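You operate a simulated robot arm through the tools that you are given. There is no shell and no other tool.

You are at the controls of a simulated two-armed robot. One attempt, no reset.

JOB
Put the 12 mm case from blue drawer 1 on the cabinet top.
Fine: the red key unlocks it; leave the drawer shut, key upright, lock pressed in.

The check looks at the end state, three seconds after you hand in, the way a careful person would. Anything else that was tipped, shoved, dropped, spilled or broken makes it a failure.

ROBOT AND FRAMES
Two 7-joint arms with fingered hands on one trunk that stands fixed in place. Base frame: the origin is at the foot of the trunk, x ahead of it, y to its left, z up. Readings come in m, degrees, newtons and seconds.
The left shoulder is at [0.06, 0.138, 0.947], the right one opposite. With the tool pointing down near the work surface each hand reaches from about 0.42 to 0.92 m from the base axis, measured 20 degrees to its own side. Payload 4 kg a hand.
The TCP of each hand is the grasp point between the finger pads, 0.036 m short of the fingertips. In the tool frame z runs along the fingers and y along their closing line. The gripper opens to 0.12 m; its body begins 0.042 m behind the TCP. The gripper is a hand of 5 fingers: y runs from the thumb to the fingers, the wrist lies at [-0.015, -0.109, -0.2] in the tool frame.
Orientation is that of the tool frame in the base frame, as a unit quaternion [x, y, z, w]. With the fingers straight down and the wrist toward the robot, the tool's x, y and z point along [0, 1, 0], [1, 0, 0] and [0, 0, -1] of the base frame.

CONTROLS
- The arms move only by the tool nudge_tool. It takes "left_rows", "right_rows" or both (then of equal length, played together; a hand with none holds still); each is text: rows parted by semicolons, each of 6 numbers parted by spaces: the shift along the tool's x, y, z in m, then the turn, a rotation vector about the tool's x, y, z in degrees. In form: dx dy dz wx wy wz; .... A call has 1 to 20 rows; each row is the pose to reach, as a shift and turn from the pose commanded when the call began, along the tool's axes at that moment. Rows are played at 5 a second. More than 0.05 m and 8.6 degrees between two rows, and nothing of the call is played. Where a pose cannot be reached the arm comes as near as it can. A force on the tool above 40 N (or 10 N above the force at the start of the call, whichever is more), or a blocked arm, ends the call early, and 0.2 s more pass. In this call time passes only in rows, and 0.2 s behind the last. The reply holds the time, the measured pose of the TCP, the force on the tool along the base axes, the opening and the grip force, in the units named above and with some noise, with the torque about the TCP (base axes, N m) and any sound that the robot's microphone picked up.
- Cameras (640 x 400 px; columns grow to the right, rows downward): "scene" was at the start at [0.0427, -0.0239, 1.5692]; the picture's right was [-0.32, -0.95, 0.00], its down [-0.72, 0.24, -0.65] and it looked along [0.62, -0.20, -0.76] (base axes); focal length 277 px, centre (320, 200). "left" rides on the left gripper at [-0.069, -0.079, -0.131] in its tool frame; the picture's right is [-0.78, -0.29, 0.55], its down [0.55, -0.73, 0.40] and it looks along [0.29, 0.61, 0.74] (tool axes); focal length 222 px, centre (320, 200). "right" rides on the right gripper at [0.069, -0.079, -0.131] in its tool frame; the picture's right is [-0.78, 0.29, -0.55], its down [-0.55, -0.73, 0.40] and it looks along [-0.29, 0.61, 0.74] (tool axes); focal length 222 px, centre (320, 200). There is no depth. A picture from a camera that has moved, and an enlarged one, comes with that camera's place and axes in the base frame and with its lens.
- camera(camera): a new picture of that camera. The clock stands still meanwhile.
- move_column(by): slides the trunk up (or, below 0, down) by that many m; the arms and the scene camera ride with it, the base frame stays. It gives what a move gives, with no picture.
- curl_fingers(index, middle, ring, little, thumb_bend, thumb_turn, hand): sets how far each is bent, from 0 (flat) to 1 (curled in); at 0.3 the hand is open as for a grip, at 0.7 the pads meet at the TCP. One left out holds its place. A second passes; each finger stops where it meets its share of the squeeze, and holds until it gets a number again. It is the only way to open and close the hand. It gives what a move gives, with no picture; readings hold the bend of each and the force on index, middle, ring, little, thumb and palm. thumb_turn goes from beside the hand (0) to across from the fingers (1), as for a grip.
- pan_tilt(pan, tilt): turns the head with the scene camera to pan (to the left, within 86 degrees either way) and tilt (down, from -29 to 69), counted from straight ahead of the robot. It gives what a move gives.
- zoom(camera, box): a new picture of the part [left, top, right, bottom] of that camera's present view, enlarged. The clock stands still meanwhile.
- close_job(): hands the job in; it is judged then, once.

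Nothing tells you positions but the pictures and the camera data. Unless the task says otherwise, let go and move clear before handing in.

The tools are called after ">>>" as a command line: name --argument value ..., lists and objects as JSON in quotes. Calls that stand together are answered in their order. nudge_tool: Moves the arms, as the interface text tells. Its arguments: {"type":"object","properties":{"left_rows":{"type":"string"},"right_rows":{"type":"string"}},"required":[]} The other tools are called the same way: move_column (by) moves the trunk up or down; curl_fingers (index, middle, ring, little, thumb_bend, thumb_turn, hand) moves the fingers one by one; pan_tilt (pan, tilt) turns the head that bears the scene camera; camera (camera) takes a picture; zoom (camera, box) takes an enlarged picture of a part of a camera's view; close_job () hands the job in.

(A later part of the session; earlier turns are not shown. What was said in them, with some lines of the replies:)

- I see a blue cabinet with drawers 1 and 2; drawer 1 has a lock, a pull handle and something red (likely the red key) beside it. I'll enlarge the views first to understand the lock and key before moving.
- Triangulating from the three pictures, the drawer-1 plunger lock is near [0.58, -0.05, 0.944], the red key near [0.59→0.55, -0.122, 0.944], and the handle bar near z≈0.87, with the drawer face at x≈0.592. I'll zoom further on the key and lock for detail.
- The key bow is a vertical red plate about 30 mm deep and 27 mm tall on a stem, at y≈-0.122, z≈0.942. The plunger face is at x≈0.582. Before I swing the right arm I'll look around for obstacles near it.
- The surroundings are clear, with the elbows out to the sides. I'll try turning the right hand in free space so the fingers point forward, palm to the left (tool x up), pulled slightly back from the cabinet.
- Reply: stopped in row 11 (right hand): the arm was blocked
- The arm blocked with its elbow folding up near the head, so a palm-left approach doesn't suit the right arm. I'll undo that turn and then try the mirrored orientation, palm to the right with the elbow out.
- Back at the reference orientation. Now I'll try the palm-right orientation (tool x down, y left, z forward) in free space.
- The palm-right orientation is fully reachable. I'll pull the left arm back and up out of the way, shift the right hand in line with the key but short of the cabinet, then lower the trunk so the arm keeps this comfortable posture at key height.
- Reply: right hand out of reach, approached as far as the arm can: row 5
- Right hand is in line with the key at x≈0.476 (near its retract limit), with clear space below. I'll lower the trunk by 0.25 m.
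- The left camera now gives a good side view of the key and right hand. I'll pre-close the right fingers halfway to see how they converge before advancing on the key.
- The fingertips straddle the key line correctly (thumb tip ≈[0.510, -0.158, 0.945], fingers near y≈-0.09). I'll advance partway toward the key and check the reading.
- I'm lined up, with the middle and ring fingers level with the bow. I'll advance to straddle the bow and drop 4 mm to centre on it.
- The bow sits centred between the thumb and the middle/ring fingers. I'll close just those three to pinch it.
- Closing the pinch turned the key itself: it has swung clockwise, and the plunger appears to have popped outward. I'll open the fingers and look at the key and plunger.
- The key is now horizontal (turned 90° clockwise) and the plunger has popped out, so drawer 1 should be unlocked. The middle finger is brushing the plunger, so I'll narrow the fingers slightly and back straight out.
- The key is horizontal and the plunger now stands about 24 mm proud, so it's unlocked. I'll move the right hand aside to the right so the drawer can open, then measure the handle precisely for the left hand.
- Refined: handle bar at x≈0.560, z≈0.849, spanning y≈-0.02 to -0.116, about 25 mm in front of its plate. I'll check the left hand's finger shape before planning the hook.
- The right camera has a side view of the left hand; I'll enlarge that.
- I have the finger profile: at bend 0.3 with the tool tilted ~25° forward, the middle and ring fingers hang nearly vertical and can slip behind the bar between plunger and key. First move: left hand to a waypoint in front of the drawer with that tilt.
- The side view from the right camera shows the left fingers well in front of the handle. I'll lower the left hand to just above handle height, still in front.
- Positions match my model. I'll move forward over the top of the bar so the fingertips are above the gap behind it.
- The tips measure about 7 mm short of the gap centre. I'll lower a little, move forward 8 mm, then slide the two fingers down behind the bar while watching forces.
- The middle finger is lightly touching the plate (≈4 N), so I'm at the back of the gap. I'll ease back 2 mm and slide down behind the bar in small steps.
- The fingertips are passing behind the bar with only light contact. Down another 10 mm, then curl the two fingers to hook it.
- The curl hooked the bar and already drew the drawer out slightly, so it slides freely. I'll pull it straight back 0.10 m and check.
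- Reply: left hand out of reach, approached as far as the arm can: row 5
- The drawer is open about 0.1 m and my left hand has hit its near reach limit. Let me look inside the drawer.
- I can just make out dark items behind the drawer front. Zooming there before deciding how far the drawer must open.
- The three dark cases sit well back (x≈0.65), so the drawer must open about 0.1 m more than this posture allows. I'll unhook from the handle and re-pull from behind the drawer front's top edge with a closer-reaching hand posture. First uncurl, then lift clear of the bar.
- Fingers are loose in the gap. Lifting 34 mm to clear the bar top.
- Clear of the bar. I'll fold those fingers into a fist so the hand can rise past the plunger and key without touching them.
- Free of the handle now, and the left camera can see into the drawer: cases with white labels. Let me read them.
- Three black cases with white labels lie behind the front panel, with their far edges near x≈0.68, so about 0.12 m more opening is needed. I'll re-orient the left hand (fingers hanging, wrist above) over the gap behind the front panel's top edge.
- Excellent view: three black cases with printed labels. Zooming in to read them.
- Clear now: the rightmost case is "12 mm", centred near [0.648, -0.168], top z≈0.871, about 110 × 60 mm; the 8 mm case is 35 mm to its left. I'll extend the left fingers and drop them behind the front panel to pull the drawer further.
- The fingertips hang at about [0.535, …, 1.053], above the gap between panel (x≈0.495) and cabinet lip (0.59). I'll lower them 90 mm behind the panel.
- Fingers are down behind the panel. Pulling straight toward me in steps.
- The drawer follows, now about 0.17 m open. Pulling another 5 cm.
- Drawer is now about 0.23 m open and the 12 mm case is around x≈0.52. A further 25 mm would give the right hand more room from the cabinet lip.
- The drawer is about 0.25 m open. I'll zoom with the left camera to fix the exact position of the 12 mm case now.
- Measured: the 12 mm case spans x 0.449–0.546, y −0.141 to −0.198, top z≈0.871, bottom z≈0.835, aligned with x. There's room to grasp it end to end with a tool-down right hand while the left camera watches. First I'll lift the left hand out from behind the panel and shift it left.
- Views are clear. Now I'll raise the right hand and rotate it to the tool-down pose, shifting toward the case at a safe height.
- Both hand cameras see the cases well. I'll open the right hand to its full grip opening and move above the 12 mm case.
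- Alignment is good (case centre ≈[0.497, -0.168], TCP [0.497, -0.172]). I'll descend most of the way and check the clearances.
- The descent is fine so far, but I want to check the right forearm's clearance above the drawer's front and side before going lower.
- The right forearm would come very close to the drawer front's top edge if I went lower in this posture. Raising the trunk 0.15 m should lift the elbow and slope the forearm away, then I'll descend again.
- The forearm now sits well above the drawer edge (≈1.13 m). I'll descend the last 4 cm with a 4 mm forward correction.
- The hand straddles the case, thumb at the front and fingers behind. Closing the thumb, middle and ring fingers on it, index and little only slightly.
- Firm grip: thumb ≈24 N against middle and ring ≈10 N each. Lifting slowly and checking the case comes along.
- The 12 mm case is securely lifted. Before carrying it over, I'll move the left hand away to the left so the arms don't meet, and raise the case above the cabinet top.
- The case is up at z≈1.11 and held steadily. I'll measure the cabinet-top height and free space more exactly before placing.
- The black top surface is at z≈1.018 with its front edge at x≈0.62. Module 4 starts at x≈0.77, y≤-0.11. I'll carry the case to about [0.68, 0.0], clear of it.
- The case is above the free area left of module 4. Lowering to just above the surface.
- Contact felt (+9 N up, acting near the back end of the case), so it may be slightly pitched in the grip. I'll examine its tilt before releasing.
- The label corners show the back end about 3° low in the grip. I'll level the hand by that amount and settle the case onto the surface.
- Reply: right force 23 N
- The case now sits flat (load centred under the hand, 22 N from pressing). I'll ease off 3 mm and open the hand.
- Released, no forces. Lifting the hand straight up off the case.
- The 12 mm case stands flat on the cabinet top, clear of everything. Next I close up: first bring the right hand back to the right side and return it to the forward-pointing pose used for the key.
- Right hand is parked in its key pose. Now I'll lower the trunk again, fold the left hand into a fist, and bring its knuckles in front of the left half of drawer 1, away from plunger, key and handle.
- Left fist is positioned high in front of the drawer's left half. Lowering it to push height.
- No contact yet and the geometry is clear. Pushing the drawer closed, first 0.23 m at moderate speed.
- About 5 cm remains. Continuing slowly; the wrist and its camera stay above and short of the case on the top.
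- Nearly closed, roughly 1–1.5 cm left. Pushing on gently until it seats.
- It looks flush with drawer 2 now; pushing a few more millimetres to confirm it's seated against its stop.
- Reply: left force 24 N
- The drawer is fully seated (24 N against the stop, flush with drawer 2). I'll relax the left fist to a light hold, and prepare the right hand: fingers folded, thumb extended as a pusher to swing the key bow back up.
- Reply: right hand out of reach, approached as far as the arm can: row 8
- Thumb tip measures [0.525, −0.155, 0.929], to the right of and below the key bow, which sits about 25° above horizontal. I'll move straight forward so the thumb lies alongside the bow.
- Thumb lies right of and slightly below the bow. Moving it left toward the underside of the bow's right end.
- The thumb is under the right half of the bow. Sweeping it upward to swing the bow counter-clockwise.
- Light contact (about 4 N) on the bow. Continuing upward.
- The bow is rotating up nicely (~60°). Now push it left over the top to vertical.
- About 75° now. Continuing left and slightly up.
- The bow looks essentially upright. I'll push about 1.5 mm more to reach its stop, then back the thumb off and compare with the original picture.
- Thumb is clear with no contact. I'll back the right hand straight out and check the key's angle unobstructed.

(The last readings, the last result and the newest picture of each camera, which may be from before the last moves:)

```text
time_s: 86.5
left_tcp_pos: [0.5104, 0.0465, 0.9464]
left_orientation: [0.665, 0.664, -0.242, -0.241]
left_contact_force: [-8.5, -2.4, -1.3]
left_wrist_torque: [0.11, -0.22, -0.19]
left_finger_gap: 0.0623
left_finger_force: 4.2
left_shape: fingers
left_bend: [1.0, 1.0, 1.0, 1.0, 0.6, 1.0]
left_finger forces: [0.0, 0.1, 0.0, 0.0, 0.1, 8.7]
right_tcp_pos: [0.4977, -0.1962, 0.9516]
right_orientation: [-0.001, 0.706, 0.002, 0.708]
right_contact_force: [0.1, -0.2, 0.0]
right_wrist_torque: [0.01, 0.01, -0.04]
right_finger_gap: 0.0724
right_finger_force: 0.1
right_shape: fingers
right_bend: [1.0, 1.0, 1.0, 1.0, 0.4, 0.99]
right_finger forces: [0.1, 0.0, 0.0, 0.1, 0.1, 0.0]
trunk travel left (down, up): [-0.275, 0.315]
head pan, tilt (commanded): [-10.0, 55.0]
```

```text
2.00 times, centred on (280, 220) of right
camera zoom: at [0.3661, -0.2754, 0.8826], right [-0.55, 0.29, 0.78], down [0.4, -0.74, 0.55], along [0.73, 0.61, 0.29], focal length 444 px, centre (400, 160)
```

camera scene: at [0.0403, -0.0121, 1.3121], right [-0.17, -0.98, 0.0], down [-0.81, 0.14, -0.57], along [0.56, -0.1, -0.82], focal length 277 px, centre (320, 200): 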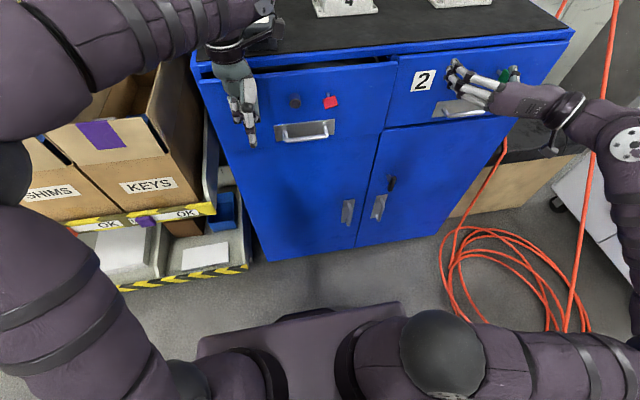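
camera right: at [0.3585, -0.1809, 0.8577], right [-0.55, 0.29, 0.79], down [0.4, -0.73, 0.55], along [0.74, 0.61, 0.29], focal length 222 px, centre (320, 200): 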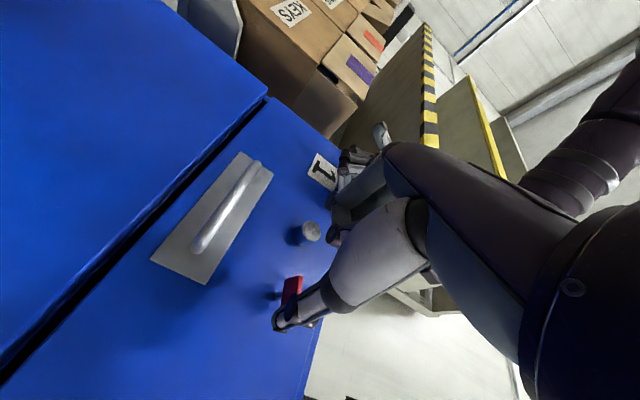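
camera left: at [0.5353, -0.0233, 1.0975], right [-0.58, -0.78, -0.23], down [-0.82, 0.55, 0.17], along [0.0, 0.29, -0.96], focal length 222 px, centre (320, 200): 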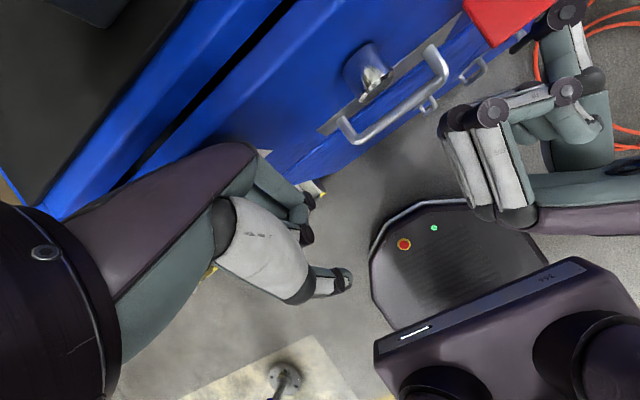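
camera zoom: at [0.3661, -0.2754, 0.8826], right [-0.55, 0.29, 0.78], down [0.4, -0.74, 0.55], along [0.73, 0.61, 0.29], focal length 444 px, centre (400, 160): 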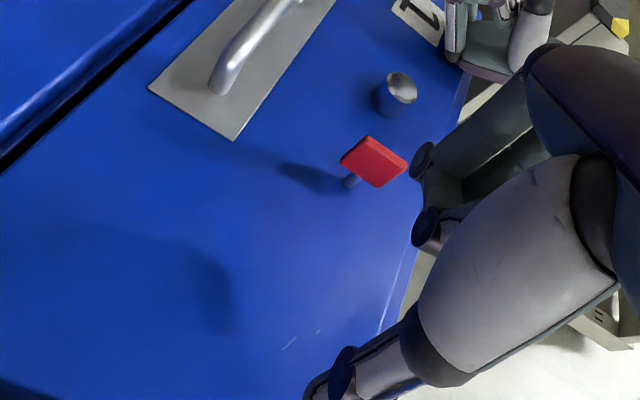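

The key is back upright (matching the initial picture within a degree or two). Now the plunger: I'll move the right hand further away, then bring the left fist over so its middle knuckle presses the plunger face at about [0.568, −0.048, 0.944].

>>> nudge_tool --right_rows "0 -0.04 0 0 0 0; 0 -0.08 0 0 0 0; 0 -0.12 0 0 0 0; 0 -0.16 0 0 0 0; 0 -0.2 0 0 0 0" --left_rows "0 -0.0153 0.0129 0 0 0; 0 -0.0306 0.0257 0 0 0; 0 -0.046 0.0386 0 0 0; -0.04 -0.046 0.0386 0 0 0; -0.083 -0.046 0.0386 0 0 0"

>>> camera --camera "scene"

>>> camera --camera "right"

>>> camera --camera "left"

```text
time_s: 87.7
left_tcp_pos: [0.4511, -0.0372, 0.9486]
left_orientation: [0.664, 0.665, -0.242, -0.241]
left_contact_force: [-0.8, 0.7, -0.6]
left_wrist_torque: [-0.02, 0.04, -0.01]
left_finger_gap: 0.0629
left_finger_force: 0.1
left_shape: fingers
left_bend: [1.0, 1.0, 1.0, 1.0, 0.6, 1.0]
left_finger forces: [0.1, 0.1, 0.0, 0.0, 0.0, 0.1]
right_tcp_pos: [0.4991, -0.402, 0.9511]
right_orientation: [0.001, 0.708, 0.001, 0.707]
right_contact_force: [0.3, 0.5, -0.2]
right_wrist_torque: [0.01, -0.01, -0.01]
right_finger_gap: 0.0724
right_finger_force: 0.0
right_shape: fingers
right_bend: [1.0, 1.0, 1.0, 1.0, 0.4, 0.99]
right_finger forces: [0.1, 0.0, 0.0, 0.0, 0.1, 0.0]
trunk travel left (down, up): [-0.275, 0.315]
head pan, tilt (commanded): [-10.0, 55.0]
```

```text
taken
camera scene: at [0.0403, -0.0124, 1.312], right [-0.17, -0.98, 0.0], down [-0.81, 0.14, -0.57], along [0.56, -0.1, -0.82], focal length 277 px, centre (320, 200)
```

scene: 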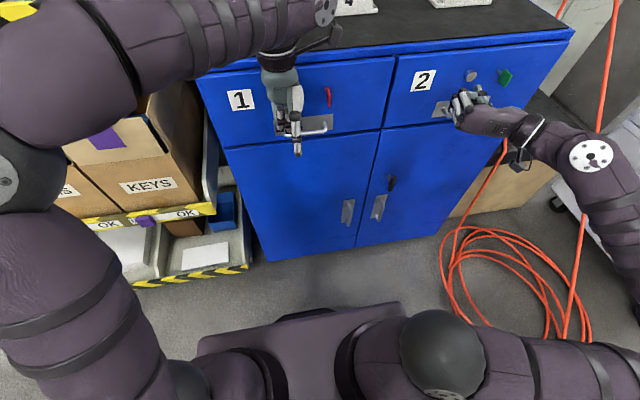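

```text
taken
camera right: at [0.3662, -0.4818, 0.8816], right [-0.55, 0.29, 0.78], down [0.4, -0.74, 0.55], along [0.74, 0.61, 0.29], focal length 222 px, centre (320, 200)
```

right: 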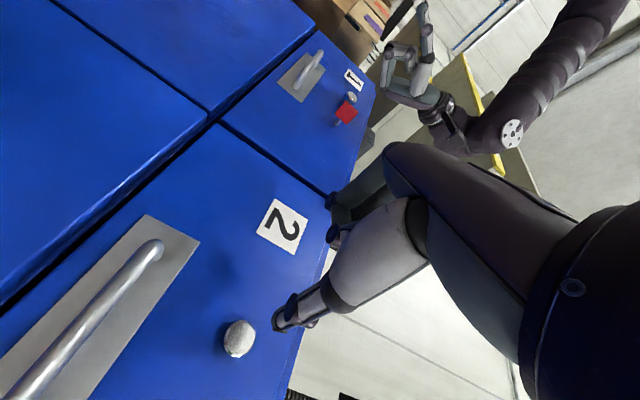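

```text
taken
camera left: at [0.4743, -0.1071, 1.099], right [-0.58, -0.78, -0.23], down [-0.82, 0.55, 0.17], along [0.0, 0.29, -0.96], focal length 222 px, centre (320, 200)
```

left: 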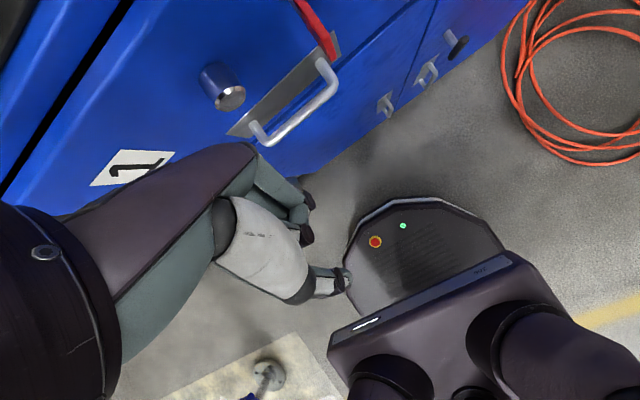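

Left fist is in front of the plunger line. Let me check its knuckle position in profile from the right camera before lowering to plunger height.

>>> zoom --camera "right" --box '[270, 0, 510, 170]'

>>> zoom --camera "scene" --box '[210, 30, 370, 165]'

```text
2.35 times, centred on (390, 85) of right
camera zoom: at [0.3662, -0.4818, 0.8816], right [-0.55, 0.29, 0.78], down [0.4, -0.74, 0.55], along [0.74, 0.61, 0.29], focal length 523 px, centre (155, 471)
```

zoom: 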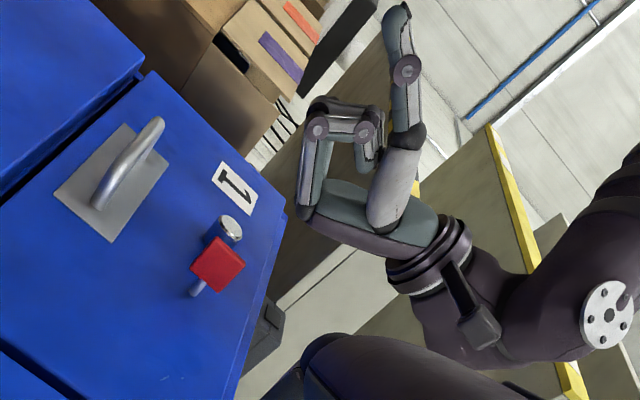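

```text
2.96 times, centred on (290, 98) of scene
camera zoom: at [0.0403, -0.0124, 1.312], right [-0.17, -0.98, 0.0], down [-0.81, 0.14, -0.57], along [0.56, -0.1, -0.82], focal length 820 px, centre (409, 504)
```

zoom: 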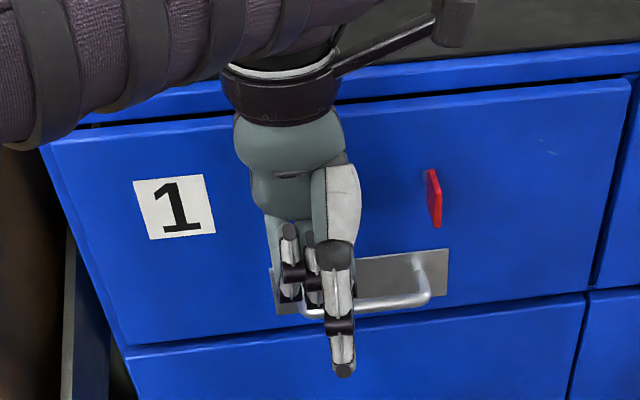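

Knuckle (MCP) is at about TCP + [0.067, 0.027] with the front surface 85 mm ahead of the TCP. Lowering to plunger height and moving up to near contact.

>>> nudge_tool --left_rows "0 0.0108 0.0129 0 0 0; 0 0.0216 0.0257 0 0 0; 0 0.0331 0.0161 0 0 0; 0 0.0423 0.0083 0 0 0"

>>> zoom --camera "right" --box '[270, 0, 510, 170]'

>>> camera --camera "left"

>>> zoom --camera "scene" --box '[210, 30, 370, 165]'

```text
time_s: 88.7
left_tcp_pos: [0.4791, -0.0368, 0.9117]
left_orientation: [0.665, 0.664, -0.24, -0.242]
left_contact_force: [0.8, -0.5, 0.1]
left_wrist_torque: [-0.01, 0.07, 0.0]
left_finger_gap: 0.0627
left_finger_force: 0.0
left_shape: fingers
left_bend: [1.0, 1.0, 1.0, 1.0, 0.6, 1.0]
left_finger forces: [0.0, 0.0, 0.1, 0.1, 0.0, 0.1]
right_tcp_pos: [0.4989, -0.4009, 0.9515]
right_orientation: [0.0, 0.706, 0.001, 0.708]
right_contact_force: [-0.1, 0.0, 0.0]
right_wrist_torque: [0.01, 0.0, 0.0]
right_finger_gap: 0.0728
right_finger_force: 0.0
right_shape: fingers
right_bend: [1.0, 1.0, 1.0, 1.0, 0.4, 0.99]
right_finger forces: [0.0, 0.1, 0.1, 0.0, 0.0, 0.1]
trunk travel left (down, up): [-0.275, 0.315]
head pan, tilt (commanded): [-10.0, 55.0]
```

```text
2.35 times, centred on (390, 85) of right
camera zoom: at [0.3661, -0.4811, 0.882], right [-0.55, 0.29, 0.78], down [0.4, -0.74, 0.55], along [0.74, 0.61, 0.29], focal length 523 px, centre (155, 471)
```

zoom: 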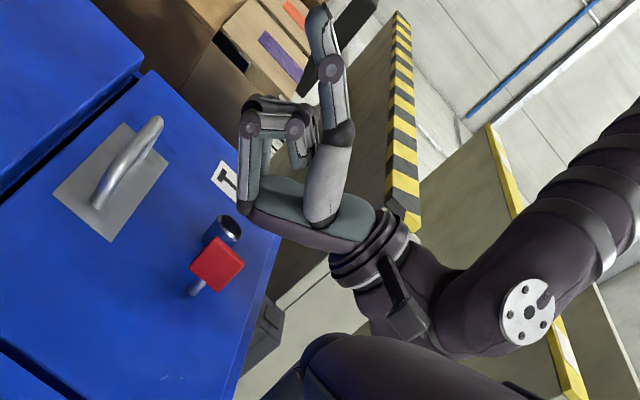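

```text
taken
camera left: at [0.5035, -0.1063, 1.0627], right [-0.57, -0.78, -0.23], down [-0.82, 0.55, 0.17], along [0.0, 0.29, -0.96], focal length 222 px, centre (320, 200)
```

left: 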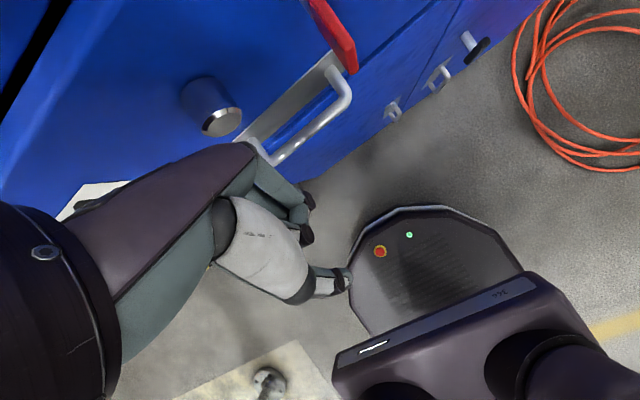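

```text
2.96 times, centred on (290, 98) of scene
camera zoom: at [0.0403, -0.0121, 1.312], right [-0.17, -0.98, 0.0], down [-0.81, 0.14, -0.57], along [0.56, -0.1, -0.82], focal length 820 px, centre (409, 504)
```

zoom: 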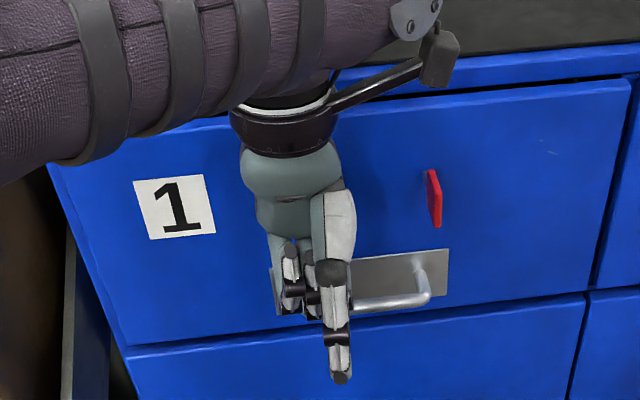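

The knuckle is just short of the plunger face. Pressing forward slowly and watching force and sound.

>>> nudge_tool --left_rows "0 0.0031 -0.0026 0 0 0; 0 0.0061 -0.0051 0 0 0; 0 0.0092 -0.0077 0 0 0"

>>> zoom --camera "right" --box '[320, 50, 420, 130]'

>>> camera --camera "left"

```text
time_s: 89.5
left_tcp_pos: [0.4918, -0.0373, 0.913]
left_orientation: [0.665, 0.664, -0.242, -0.242]
left_contact_force: [-0.8, 0.1, -0.9]
left_wrist_torque: [-0.02, 0.0, -0.02]
left_finger_gap: 0.0626
left_finger_force: 0.6
left_shape: fingers
left_bend: [1.0, 1.0, 1.0, 1.0, 0.6, 1.0]
left_finger forces: [1.4, 0.0, 0.0, 0.0, 0.0, 0.0]
right_tcp_pos: [0.4989, -0.4018, 0.9526]
right_orientation: [-0.001, 0.707, 0.001, 0.708]
right_contact_force: [-0.4, -0.2, 0.1]
right_wrist_torque: [0.0, 0.0, 0.03]
right_finger_gap: 0.0725
right_finger_force: 0.1
right_shape: fingers
right_bend: [1.0, 1.0, 1.0, 1.0, 0.4, 0.99]
right_finger forces: [0.0, 0.0, 0.1, 0.1, 0.0, 0.0]
trunk travel left (down, up): [-0.275, 0.315]
head pan, tilt (commanded): [-10.0, 55.0]
```

```text
5.00 times, centred on (370, 90) of right
camera zoom: at [0.3659, -0.4811, 0.8822], right [-0.55, 0.29, 0.78], down [0.4, -0.74, 0.55], along [0.74, 0.61, 0.29], focal length 1111 px, centre (70, 750)
```

zoom: 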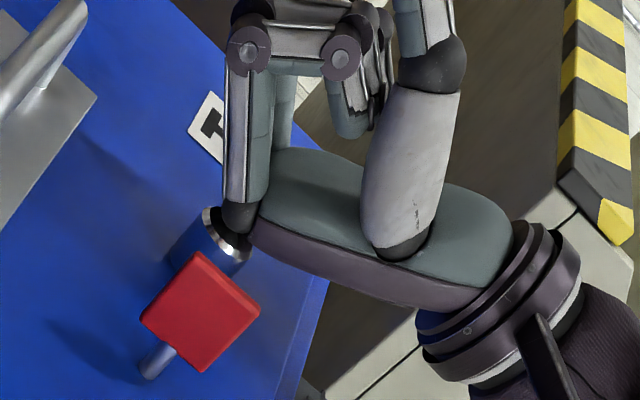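

```text
taken
camera left: at [0.5151, -0.1064, 1.0634], right [-0.58, -0.78, -0.23], down [-0.82, 0.55, 0.17], along [0.0, 0.29, -0.96], focal length 222 px, centre (320, 200)
```

left: 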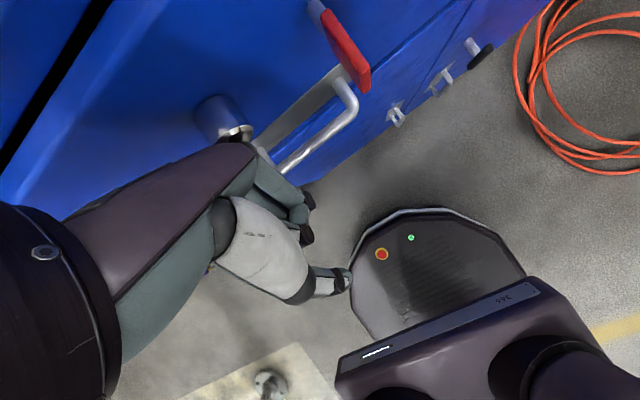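

The index knuckle has just met the plunger face, centred on it. Continuing to press.

>>> nudge_tool --left_rows "0 0.0031 -0.0026 0 0 0; 0 0.0061 -0.0051 0 0 0; 0 0.0084 -0.0071 0 0 0"

>>> zoom --camera "right" --box '[320, 50, 420, 130]'

>>> camera --camera "left"

```text
time_s: 90.3
left_tcp_pos: [0.501, -0.0366, 0.9124]
left_orientation: [0.665, 0.664, -0.242, -0.242]
left_contact_force: [-4.6, -1.9, -0.2]
left_wrist_torque: [0.02, -0.14, -0.12]
left_finger_gap: 0.0628
left_finger_force: 2.7
left_shape: fingers
left_bend: [1.0, 1.0, 1.0, 1.0, 0.6, 1.0]
left_finger forces: [4.3, 0.0, 0.0, 0.0, 0.1, 0.3]
right_tcp_pos: [0.4981, -0.4013, 0.9531]
right_orientation: [0.0, 0.707, 0.001, 0.708]
right_contact_force: [0.7, 0.0, 0.1]
right_wrist_torque: [0.02, 0.01, -0.01]
right_finger_gap: 0.0724
right_finger_force: 0.1
right_shape: fingers
right_bend: [1.0, 1.0, 1.0, 1.0, 0.4, 0.99]
right_finger forces: [0.0, 0.1, 0.0, 0.1, 0.0, 0.0]
trunk travel left (down, up): [-0.275, 0.315]
head pan, tilt (commanded): [-10.0, 55.0]
```

```text
5.00 times, centred on (370, 90) of right
camera zoom: at [0.3656, -0.4812, 0.8822], right [-0.55, 0.29, 0.78], down [0.4, -0.74, 0.55], along [0.74, 0.61, 0.29], focal length 1111 px, centre (70, 750)
```

zoom: 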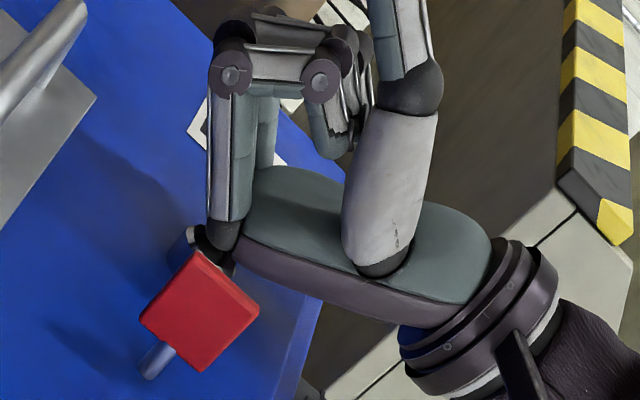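

```text
taken
camera left: at [0.5246, -0.1058, 1.0635], right [-0.58, -0.78, -0.23], down [-0.82, 0.55, 0.17], along [0.0, 0.29, -0.96], focal length 222 px, centre (320, 200)
```

left: 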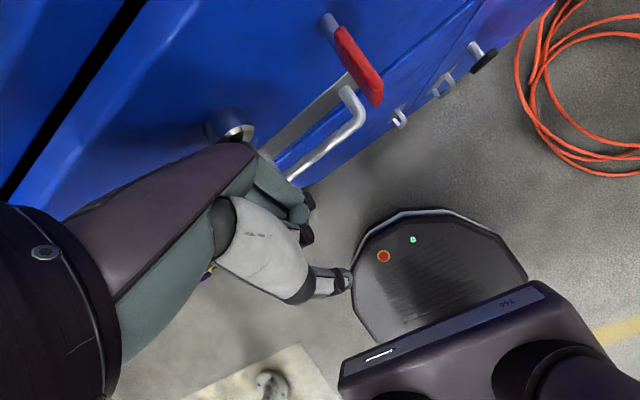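

The plunger is sliding in under about 5 N. Continuing to full depth.

>>> nudge_tool --left_rows "0 0.0023 -0.0019 0 0 0; 0 0.0046 -0.0039 0 0 0; 0 0.0061 -0.0051 0 0 0"

>>> zoom --camera "right" --box '[320, 50, 420, 130]'

>>> camera --camera "left"

```text
time_s: 91.2
left_tcp_pos: [0.5048, -0.0366, 0.913]
left_orientation: [0.666, 0.661, -0.244, -0.248]
left_contact_force: [-21.4, 5.5, 0.7]
left_wrist_torque: [-0.25, -0.84, 0.25]
left_finger_gap: 0.0626
left_finger_force: 11.4
left_shape: fingers
left_bend: [1.0, 1.0, 1.0, 1.0, 0.6, 1.0]
left_finger forces: [15.0, 0.0, 0.0, 0.1, 0.0, 7.0]
right_tcp_pos: [0.4962, -0.3992, 0.9537]
right_orientation: [-0.001, 0.707, 0.001, 0.708]
right_contact_force: [0.1, -0.2, 0.4]
right_wrist_torque: [-0.02, 0.01, -0.03]
right_finger_gap: 0.0721
right_finger_force: 0.0
right_shape: fingers
right_bend: [1.0, 1.0, 1.0, 1.0, 0.4, 0.99]
right_finger forces: [0.1, 0.0, 0.0, 0.0, 0.0, 0.1]
trunk travel left (down, up): [-0.275, 0.315]
head pan, tilt (commanded): [-10.0, 55.0]
stopped in row 3 (left hand): the force on the tool passed its limit at 43 N (the readings are from after the stop); the commanded pose is now the measured one
```

```text
5.00 times, centred on (370, 90) of right
camera zoom: at [0.3649, -0.4804, 0.8833], right [-0.55, 0.29, 0.78], down [0.4, -0.73, 0.55], along [0.73, 0.61, 0.29], focal length 1111 px, centre (70, 750)
```

zoom: 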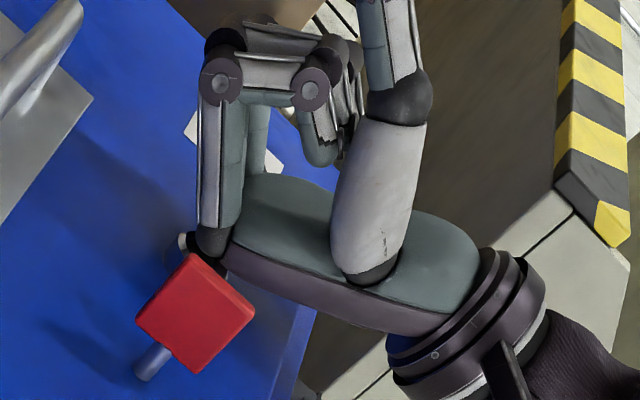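

```text
taken
camera left: at [0.5284, -0.1066, 1.0632], right [-0.58, -0.78, -0.23], down [-0.81, 0.55, 0.18], along [-0.01, 0.29, -0.96], focal length 222 px, centre (320, 200)
```

left: 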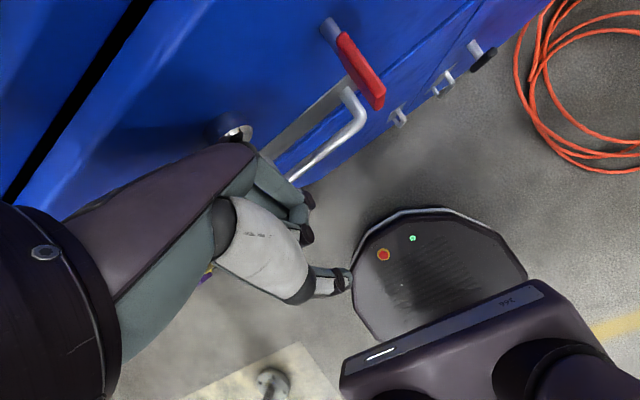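

The plunger bottomed out (43 N stop). Backing off to see whether it stays in.

>>> nudge_tool --left_rows "0 -0.0046 0.0039 0 0 0; 0 -0.0153 0.0129 0 0 0; 0 -0.0306 0.0257 0 0 0; 0 -0.046 0.0386 0 0 0; 0.04 -0.046 0.0386 0 0 0; 0.08 -0.046 0.0386 0 0 0"

>>> zoom --camera "scene" --box '[260, 60, 388, 140]'

>>> zoom --camera "right" --box '[270, 30, 430, 150]'

>>> camera --camera "scene"

```text
time_s: 92.6
left_tcp_pos: [0.4441, 0.0429, 0.9124]
left_orientation: [0.665, 0.662, -0.243, -0.245]
left_contact_force: [0.1, 0.7, -0.1]
left_wrist_torque: [0.0, 0.02, 0.04]
left_finger_gap: 0.0625
left_finger_force: 0.1
left_shape: fingers
left_bend: [1.0, 1.0, 1.0, 1.0, 0.6, 1.0]
left_finger forces: [0.0, 0.0, 0.0, 0.1, 0.1, 0.1]
right_tcp_pos: [0.4982, -0.4017, 0.9524]
right_orientation: [0.0, 0.706, 0.001, 0.708]
right_contact_force: [0.9, -0.6, 0.8]
right_wrist_torque: [0.02, 0.0, -0.01]
right_finger_gap: 0.0723
right_finger_force: 0.0
right_shape: fingers
right_bend: [1.0, 1.0, 1.0, 1.0, 0.4, 0.99]
right_finger forces: [0.0, 0.1, 0.0, 0.1, 0.0, 0.0]
trunk travel left (down, up): [-0.275, 0.315]
head pan, tilt (commanded): [-10.0, 55.0]
```

```text
5.00 times, centred on (324, 100) of scene
camera zoom: at [0.0402, -0.0118, 1.3121], right [-0.17, -0.98, 0.0], down [-0.81, 0.14, -0.57], along [0.56, -0.1, -0.82], focal length 1384 px, centre (300, 700)
```

zoom: 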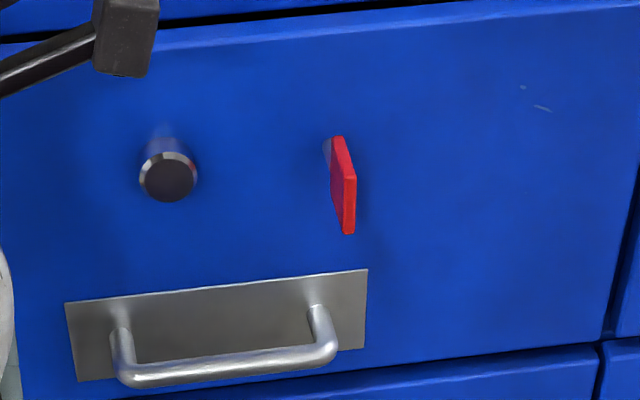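

```text
3.33 times, centred on (350, 90) of right
camera zoom: at [0.366, -0.481, 0.8822], right [-0.55, 0.29, 0.78], down [0.4, -0.74, 0.55], along [0.74, 0.61, 0.29], focal length 740 px, centre (220, 567)
```

zoom: 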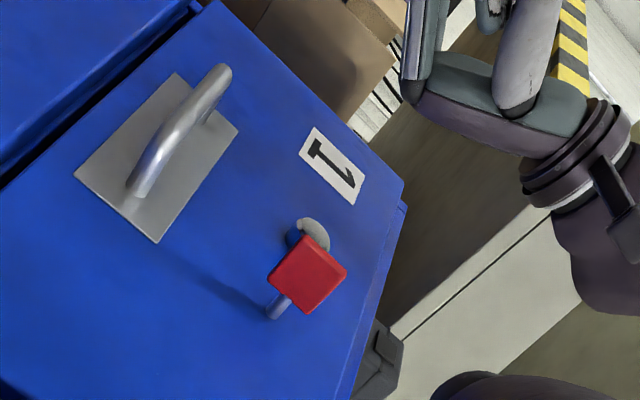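

```text
taken
camera scene: at [0.0402, -0.0118, 1.3121], right [-0.17, -0.98, 0.0], down [-0.81, 0.14, -0.57], along [0.56, -0.1, -0.82], focal length 277 px, centre (320, 200)
```

scene: 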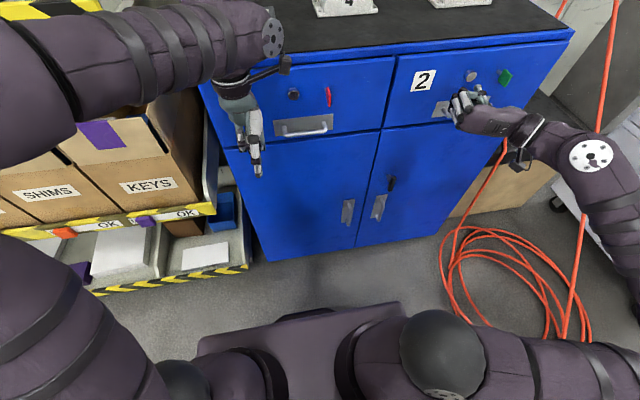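

The plunger stays in at x≈0.583, same as at the start. The key is upright and the drawer front is at its original position. I'll withdraw both hands clear and then inspect everything.

>>> nudge_tool --left_rows "0 -0.0306 0.0257 0 0 0; 0 -0.0613 0.0514 0 0 0; 0.02 -0.0843 0.0707 0 0 0; 0.05 -0.11 0.04 0 0 0; 0.08 -0.135 0.01 0 0 0; 0.1 -0.16 -0.02 0 0 0" --right_rows "0 -0.01 -0.005 0 0 0; 0 -0.02 -0.01 0 0 0; 0 -0.03 -0.015 0 0 0; 0 -0.04 -0.02 0 0 0; 0 -0.05 -0.02 0 0 0; 0 -0.06 -0.02 0 0 0"

>>> move_column --by 0.2

>>> camera --camera "scene"

>>> camera --camera "left"

>>> camera --camera "right"

```text
time_s: 94.0
left_tcp_pos: [0.3402, 0.1464, 1.0305]
left_orientation: [0.665, 0.662, -0.242, -0.247]
left_contact_force: [0.4, -0.7, -0.1]
left_wrist_torque: [-0.01, 0.02, -0.01]
left_finger_gap: 0.0629
left_finger_force: 0.2
left_shape: fingers
left_bend: [1.0, 1.0, 1.0, 1.0, 0.6, 1.0]
left_finger forces: [0.0, 0.0, 0.0, 0.1, 0.0, 0.0]
right_tcp_pos: [0.4786, -0.4607, 0.9505]
right_orientation: [0.001, 0.706, 0.0, 0.708]
right_contact_force: [-0.3, -0.5, 0.1]
right_wrist_torque: [-0.01, 0.01, 0.02]
right_finger_gap: 0.0725
right_finger_force: 0.1
right_shape: fingers
right_bend: [1.0, 1.0, 1.0, 1.0, 0.4, 0.99]
right_finger forces: [0.1, 0.1, 0.0, 0.0, 0.1, 0.1]
trunk travel left (down, up): [-0.275, 0.315]
head pan, tilt (commanded): [-10.0, 55.0]
```

```text
time_s: 96.2
left_tcp_pos: [0.3405, 0.1474, 1.2304]
left_orientation: [0.665, 0.662, -0.243, -0.246]
left_contact_force: [-0.2, -0.7, 0.0]
left_wrist_torque: [0.04, 0.03, 0.0]
left_finger_gap: 0.0628
left_finger_force: 0.1
left_shape: fingers
left_bend: [1.0, 1.0, 1.0, 1.0, 0.6, 1.0]
left_finger forces: [0.0, 0.0, 0.1, 0.0, 0.1, 0.0]
right_tcp_pos: [0.4795, -0.4605, 1.15]
right_orientation: [0.001, 0.707, 0.001, 0.707]
right_contact_force: [-0.5, -0.2, -0.2]
right_wrist_torque: [-0.03, -0.03, -0.02]
right_finger_gap: 0.0724
right_finger_force: 0.0
right_shape: fingers
right_bend: [1.0, 1.0, 1.0, 1.0, 0.4, 0.99]
right_finger forces: [0.0, 0.0, 0.0, 0.0, 0.0, 0.0]
trunk travel left (down, up): [-0.475, 0.115]
head pan, tilt (commanded): [-10.0, 55.0]
```

```text
taken
camera scene: at [0.0402, -0.0121, 1.512], right [-0.17, -0.98, 0.0], down [-0.81, 0.14, -0.57], along [0.56, -0.1, -0.82], focal length 277 px, centre (320, 200)
```

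scene: 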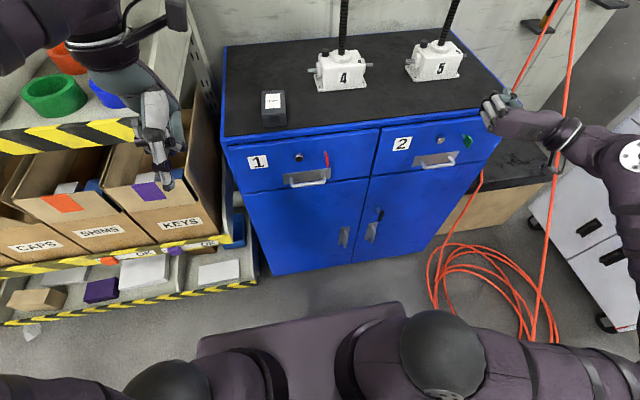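

```text
taken
camera left: at [0.3646, 0.0762, 1.3812], right [-0.58, -0.78, -0.23], down [-0.81, 0.55, 0.18], along [-0.01, 0.29, -0.96], focal length 222 px, centre (320, 200)
```

left: 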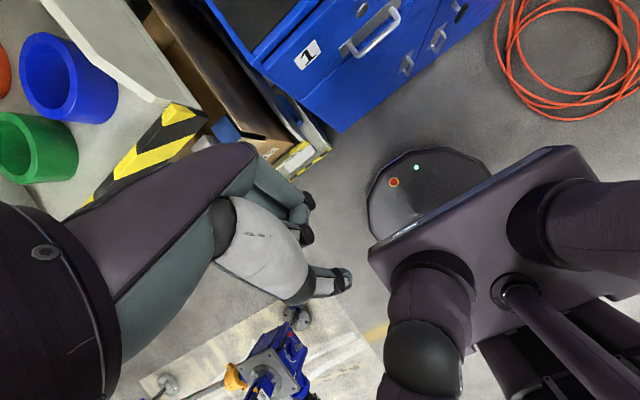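

```text
taken
camera right: at [0.3465, -0.5413, 1.0808], right [-0.55, 0.29, 0.78], down [0.4, -0.74, 0.55], along [0.74, 0.61, 0.29], focal length 222 px, centre (320, 200)
```

right: 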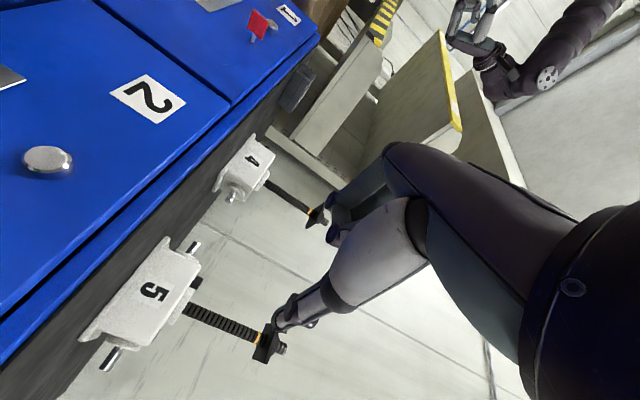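

Both hands are clear. Detailed inspection of the case, lock, key and drawer alignment.

>>> zoom --camera "scene" --box '[220, 80, 380, 200]'

>>> zoom --camera "scene" --box '[285, 145, 345, 183]'

>>> zoom --camera "scene" --box '[250, 80, 300, 130]'

>>> zoom --camera "scene" --box '[370, 110, 500, 190]'

```text
3.33 times, centred on (300, 140) of scene
camera zoom: at [0.0402, -0.0121, 1.512], right [-0.17, -0.98, 0.0], down [-0.81, 0.14, -0.57], along [0.56, -0.1, -0.82], focal length 923 px, centre (387, 400)
```

zoom: 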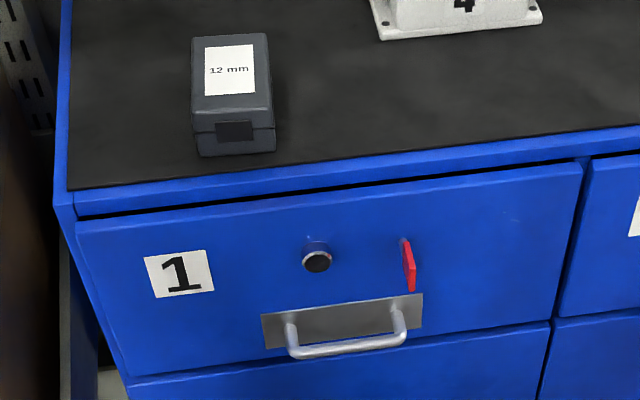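

```text
10.53 times, centred on (315, 164) of scene
camera zoom: at [0.0402, -0.0121, 1.512], right [-0.17, -0.98, 0.0], down [-0.81, 0.14, -0.57], along [0.56, -0.1, -0.82], focal length 2914 px, centre (373, 579)
```

zoom: 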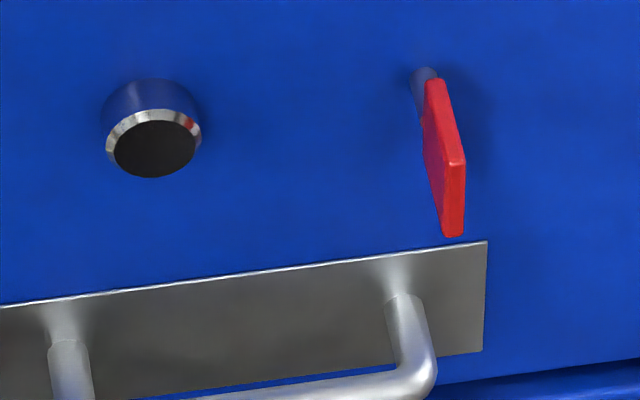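

```text
8.00 times, centred on (275, 105) of scene
camera zoom: at [0.0402, -0.0121, 1.512], right [-0.17, -0.98, 0.0], down [-0.81, 0.14, -0.57], along [0.56, -0.1, -0.82], focal length 2215 px, centre (680, 960)
```

zoom: 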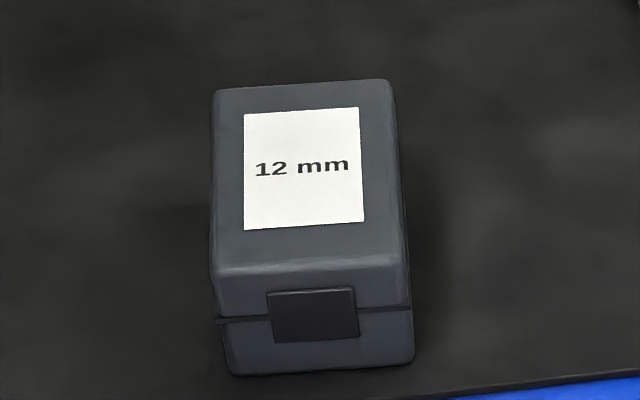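

```text
4.92 times, centred on (435, 150) of scene
camera zoom: at [0.0402, -0.0121, 1.512], right [-0.17, -0.98, 0.0], down [-0.81, 0.14, -0.57], along [0.56, -0.1, -0.82], focal length 1363 px, centre (-246, 446)
```

zoom: 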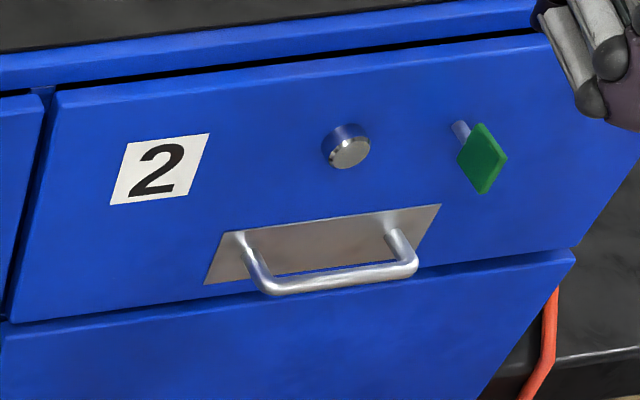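

The 12 mm case sits flat on the cabinet top, well back from the front edge. Drawer 1 is shut flush with drawer 2, the red key is upright, and the plunger is pressed in to its original depth. The neighbouring items look undisturbed and both hands are clear, so I'm handing in.

>>> close_job

```text
The job is handed in.
```

The 12 mm case from blue drawer 1 is on the cabinet top, and I've handed the job in. I don't know the check's result; what follows is from my last pictures.

- **Case:** it sits flat near the front left of the top, well clear of module 4.
- **Drawer 1:** it is fully shut against its stop and flush with drawer 2. The 8 mm and 16 mm cases should still be inside where they were; I couldn't see in once it closed.
- **Key:** the red key is upright to within about 1–2 degrees, as it was at the start.
- **Lock:** the plunger is pressed in to its starting depth, within about half a millimetre, and stayed in when I let go. I didn't pull on the drawer to test that it's locked.
- **Surroundings:** the nearby items I could see looked undisturbed, and both hands are empty and clear of the cabinet.

Two contacts were heavier than planned, and neither left damage I could see. A left finger pressed on the drawer handle at about 29 N while I was unhooking it. The final push on the plunger reached 43 N and tripped the force limit.
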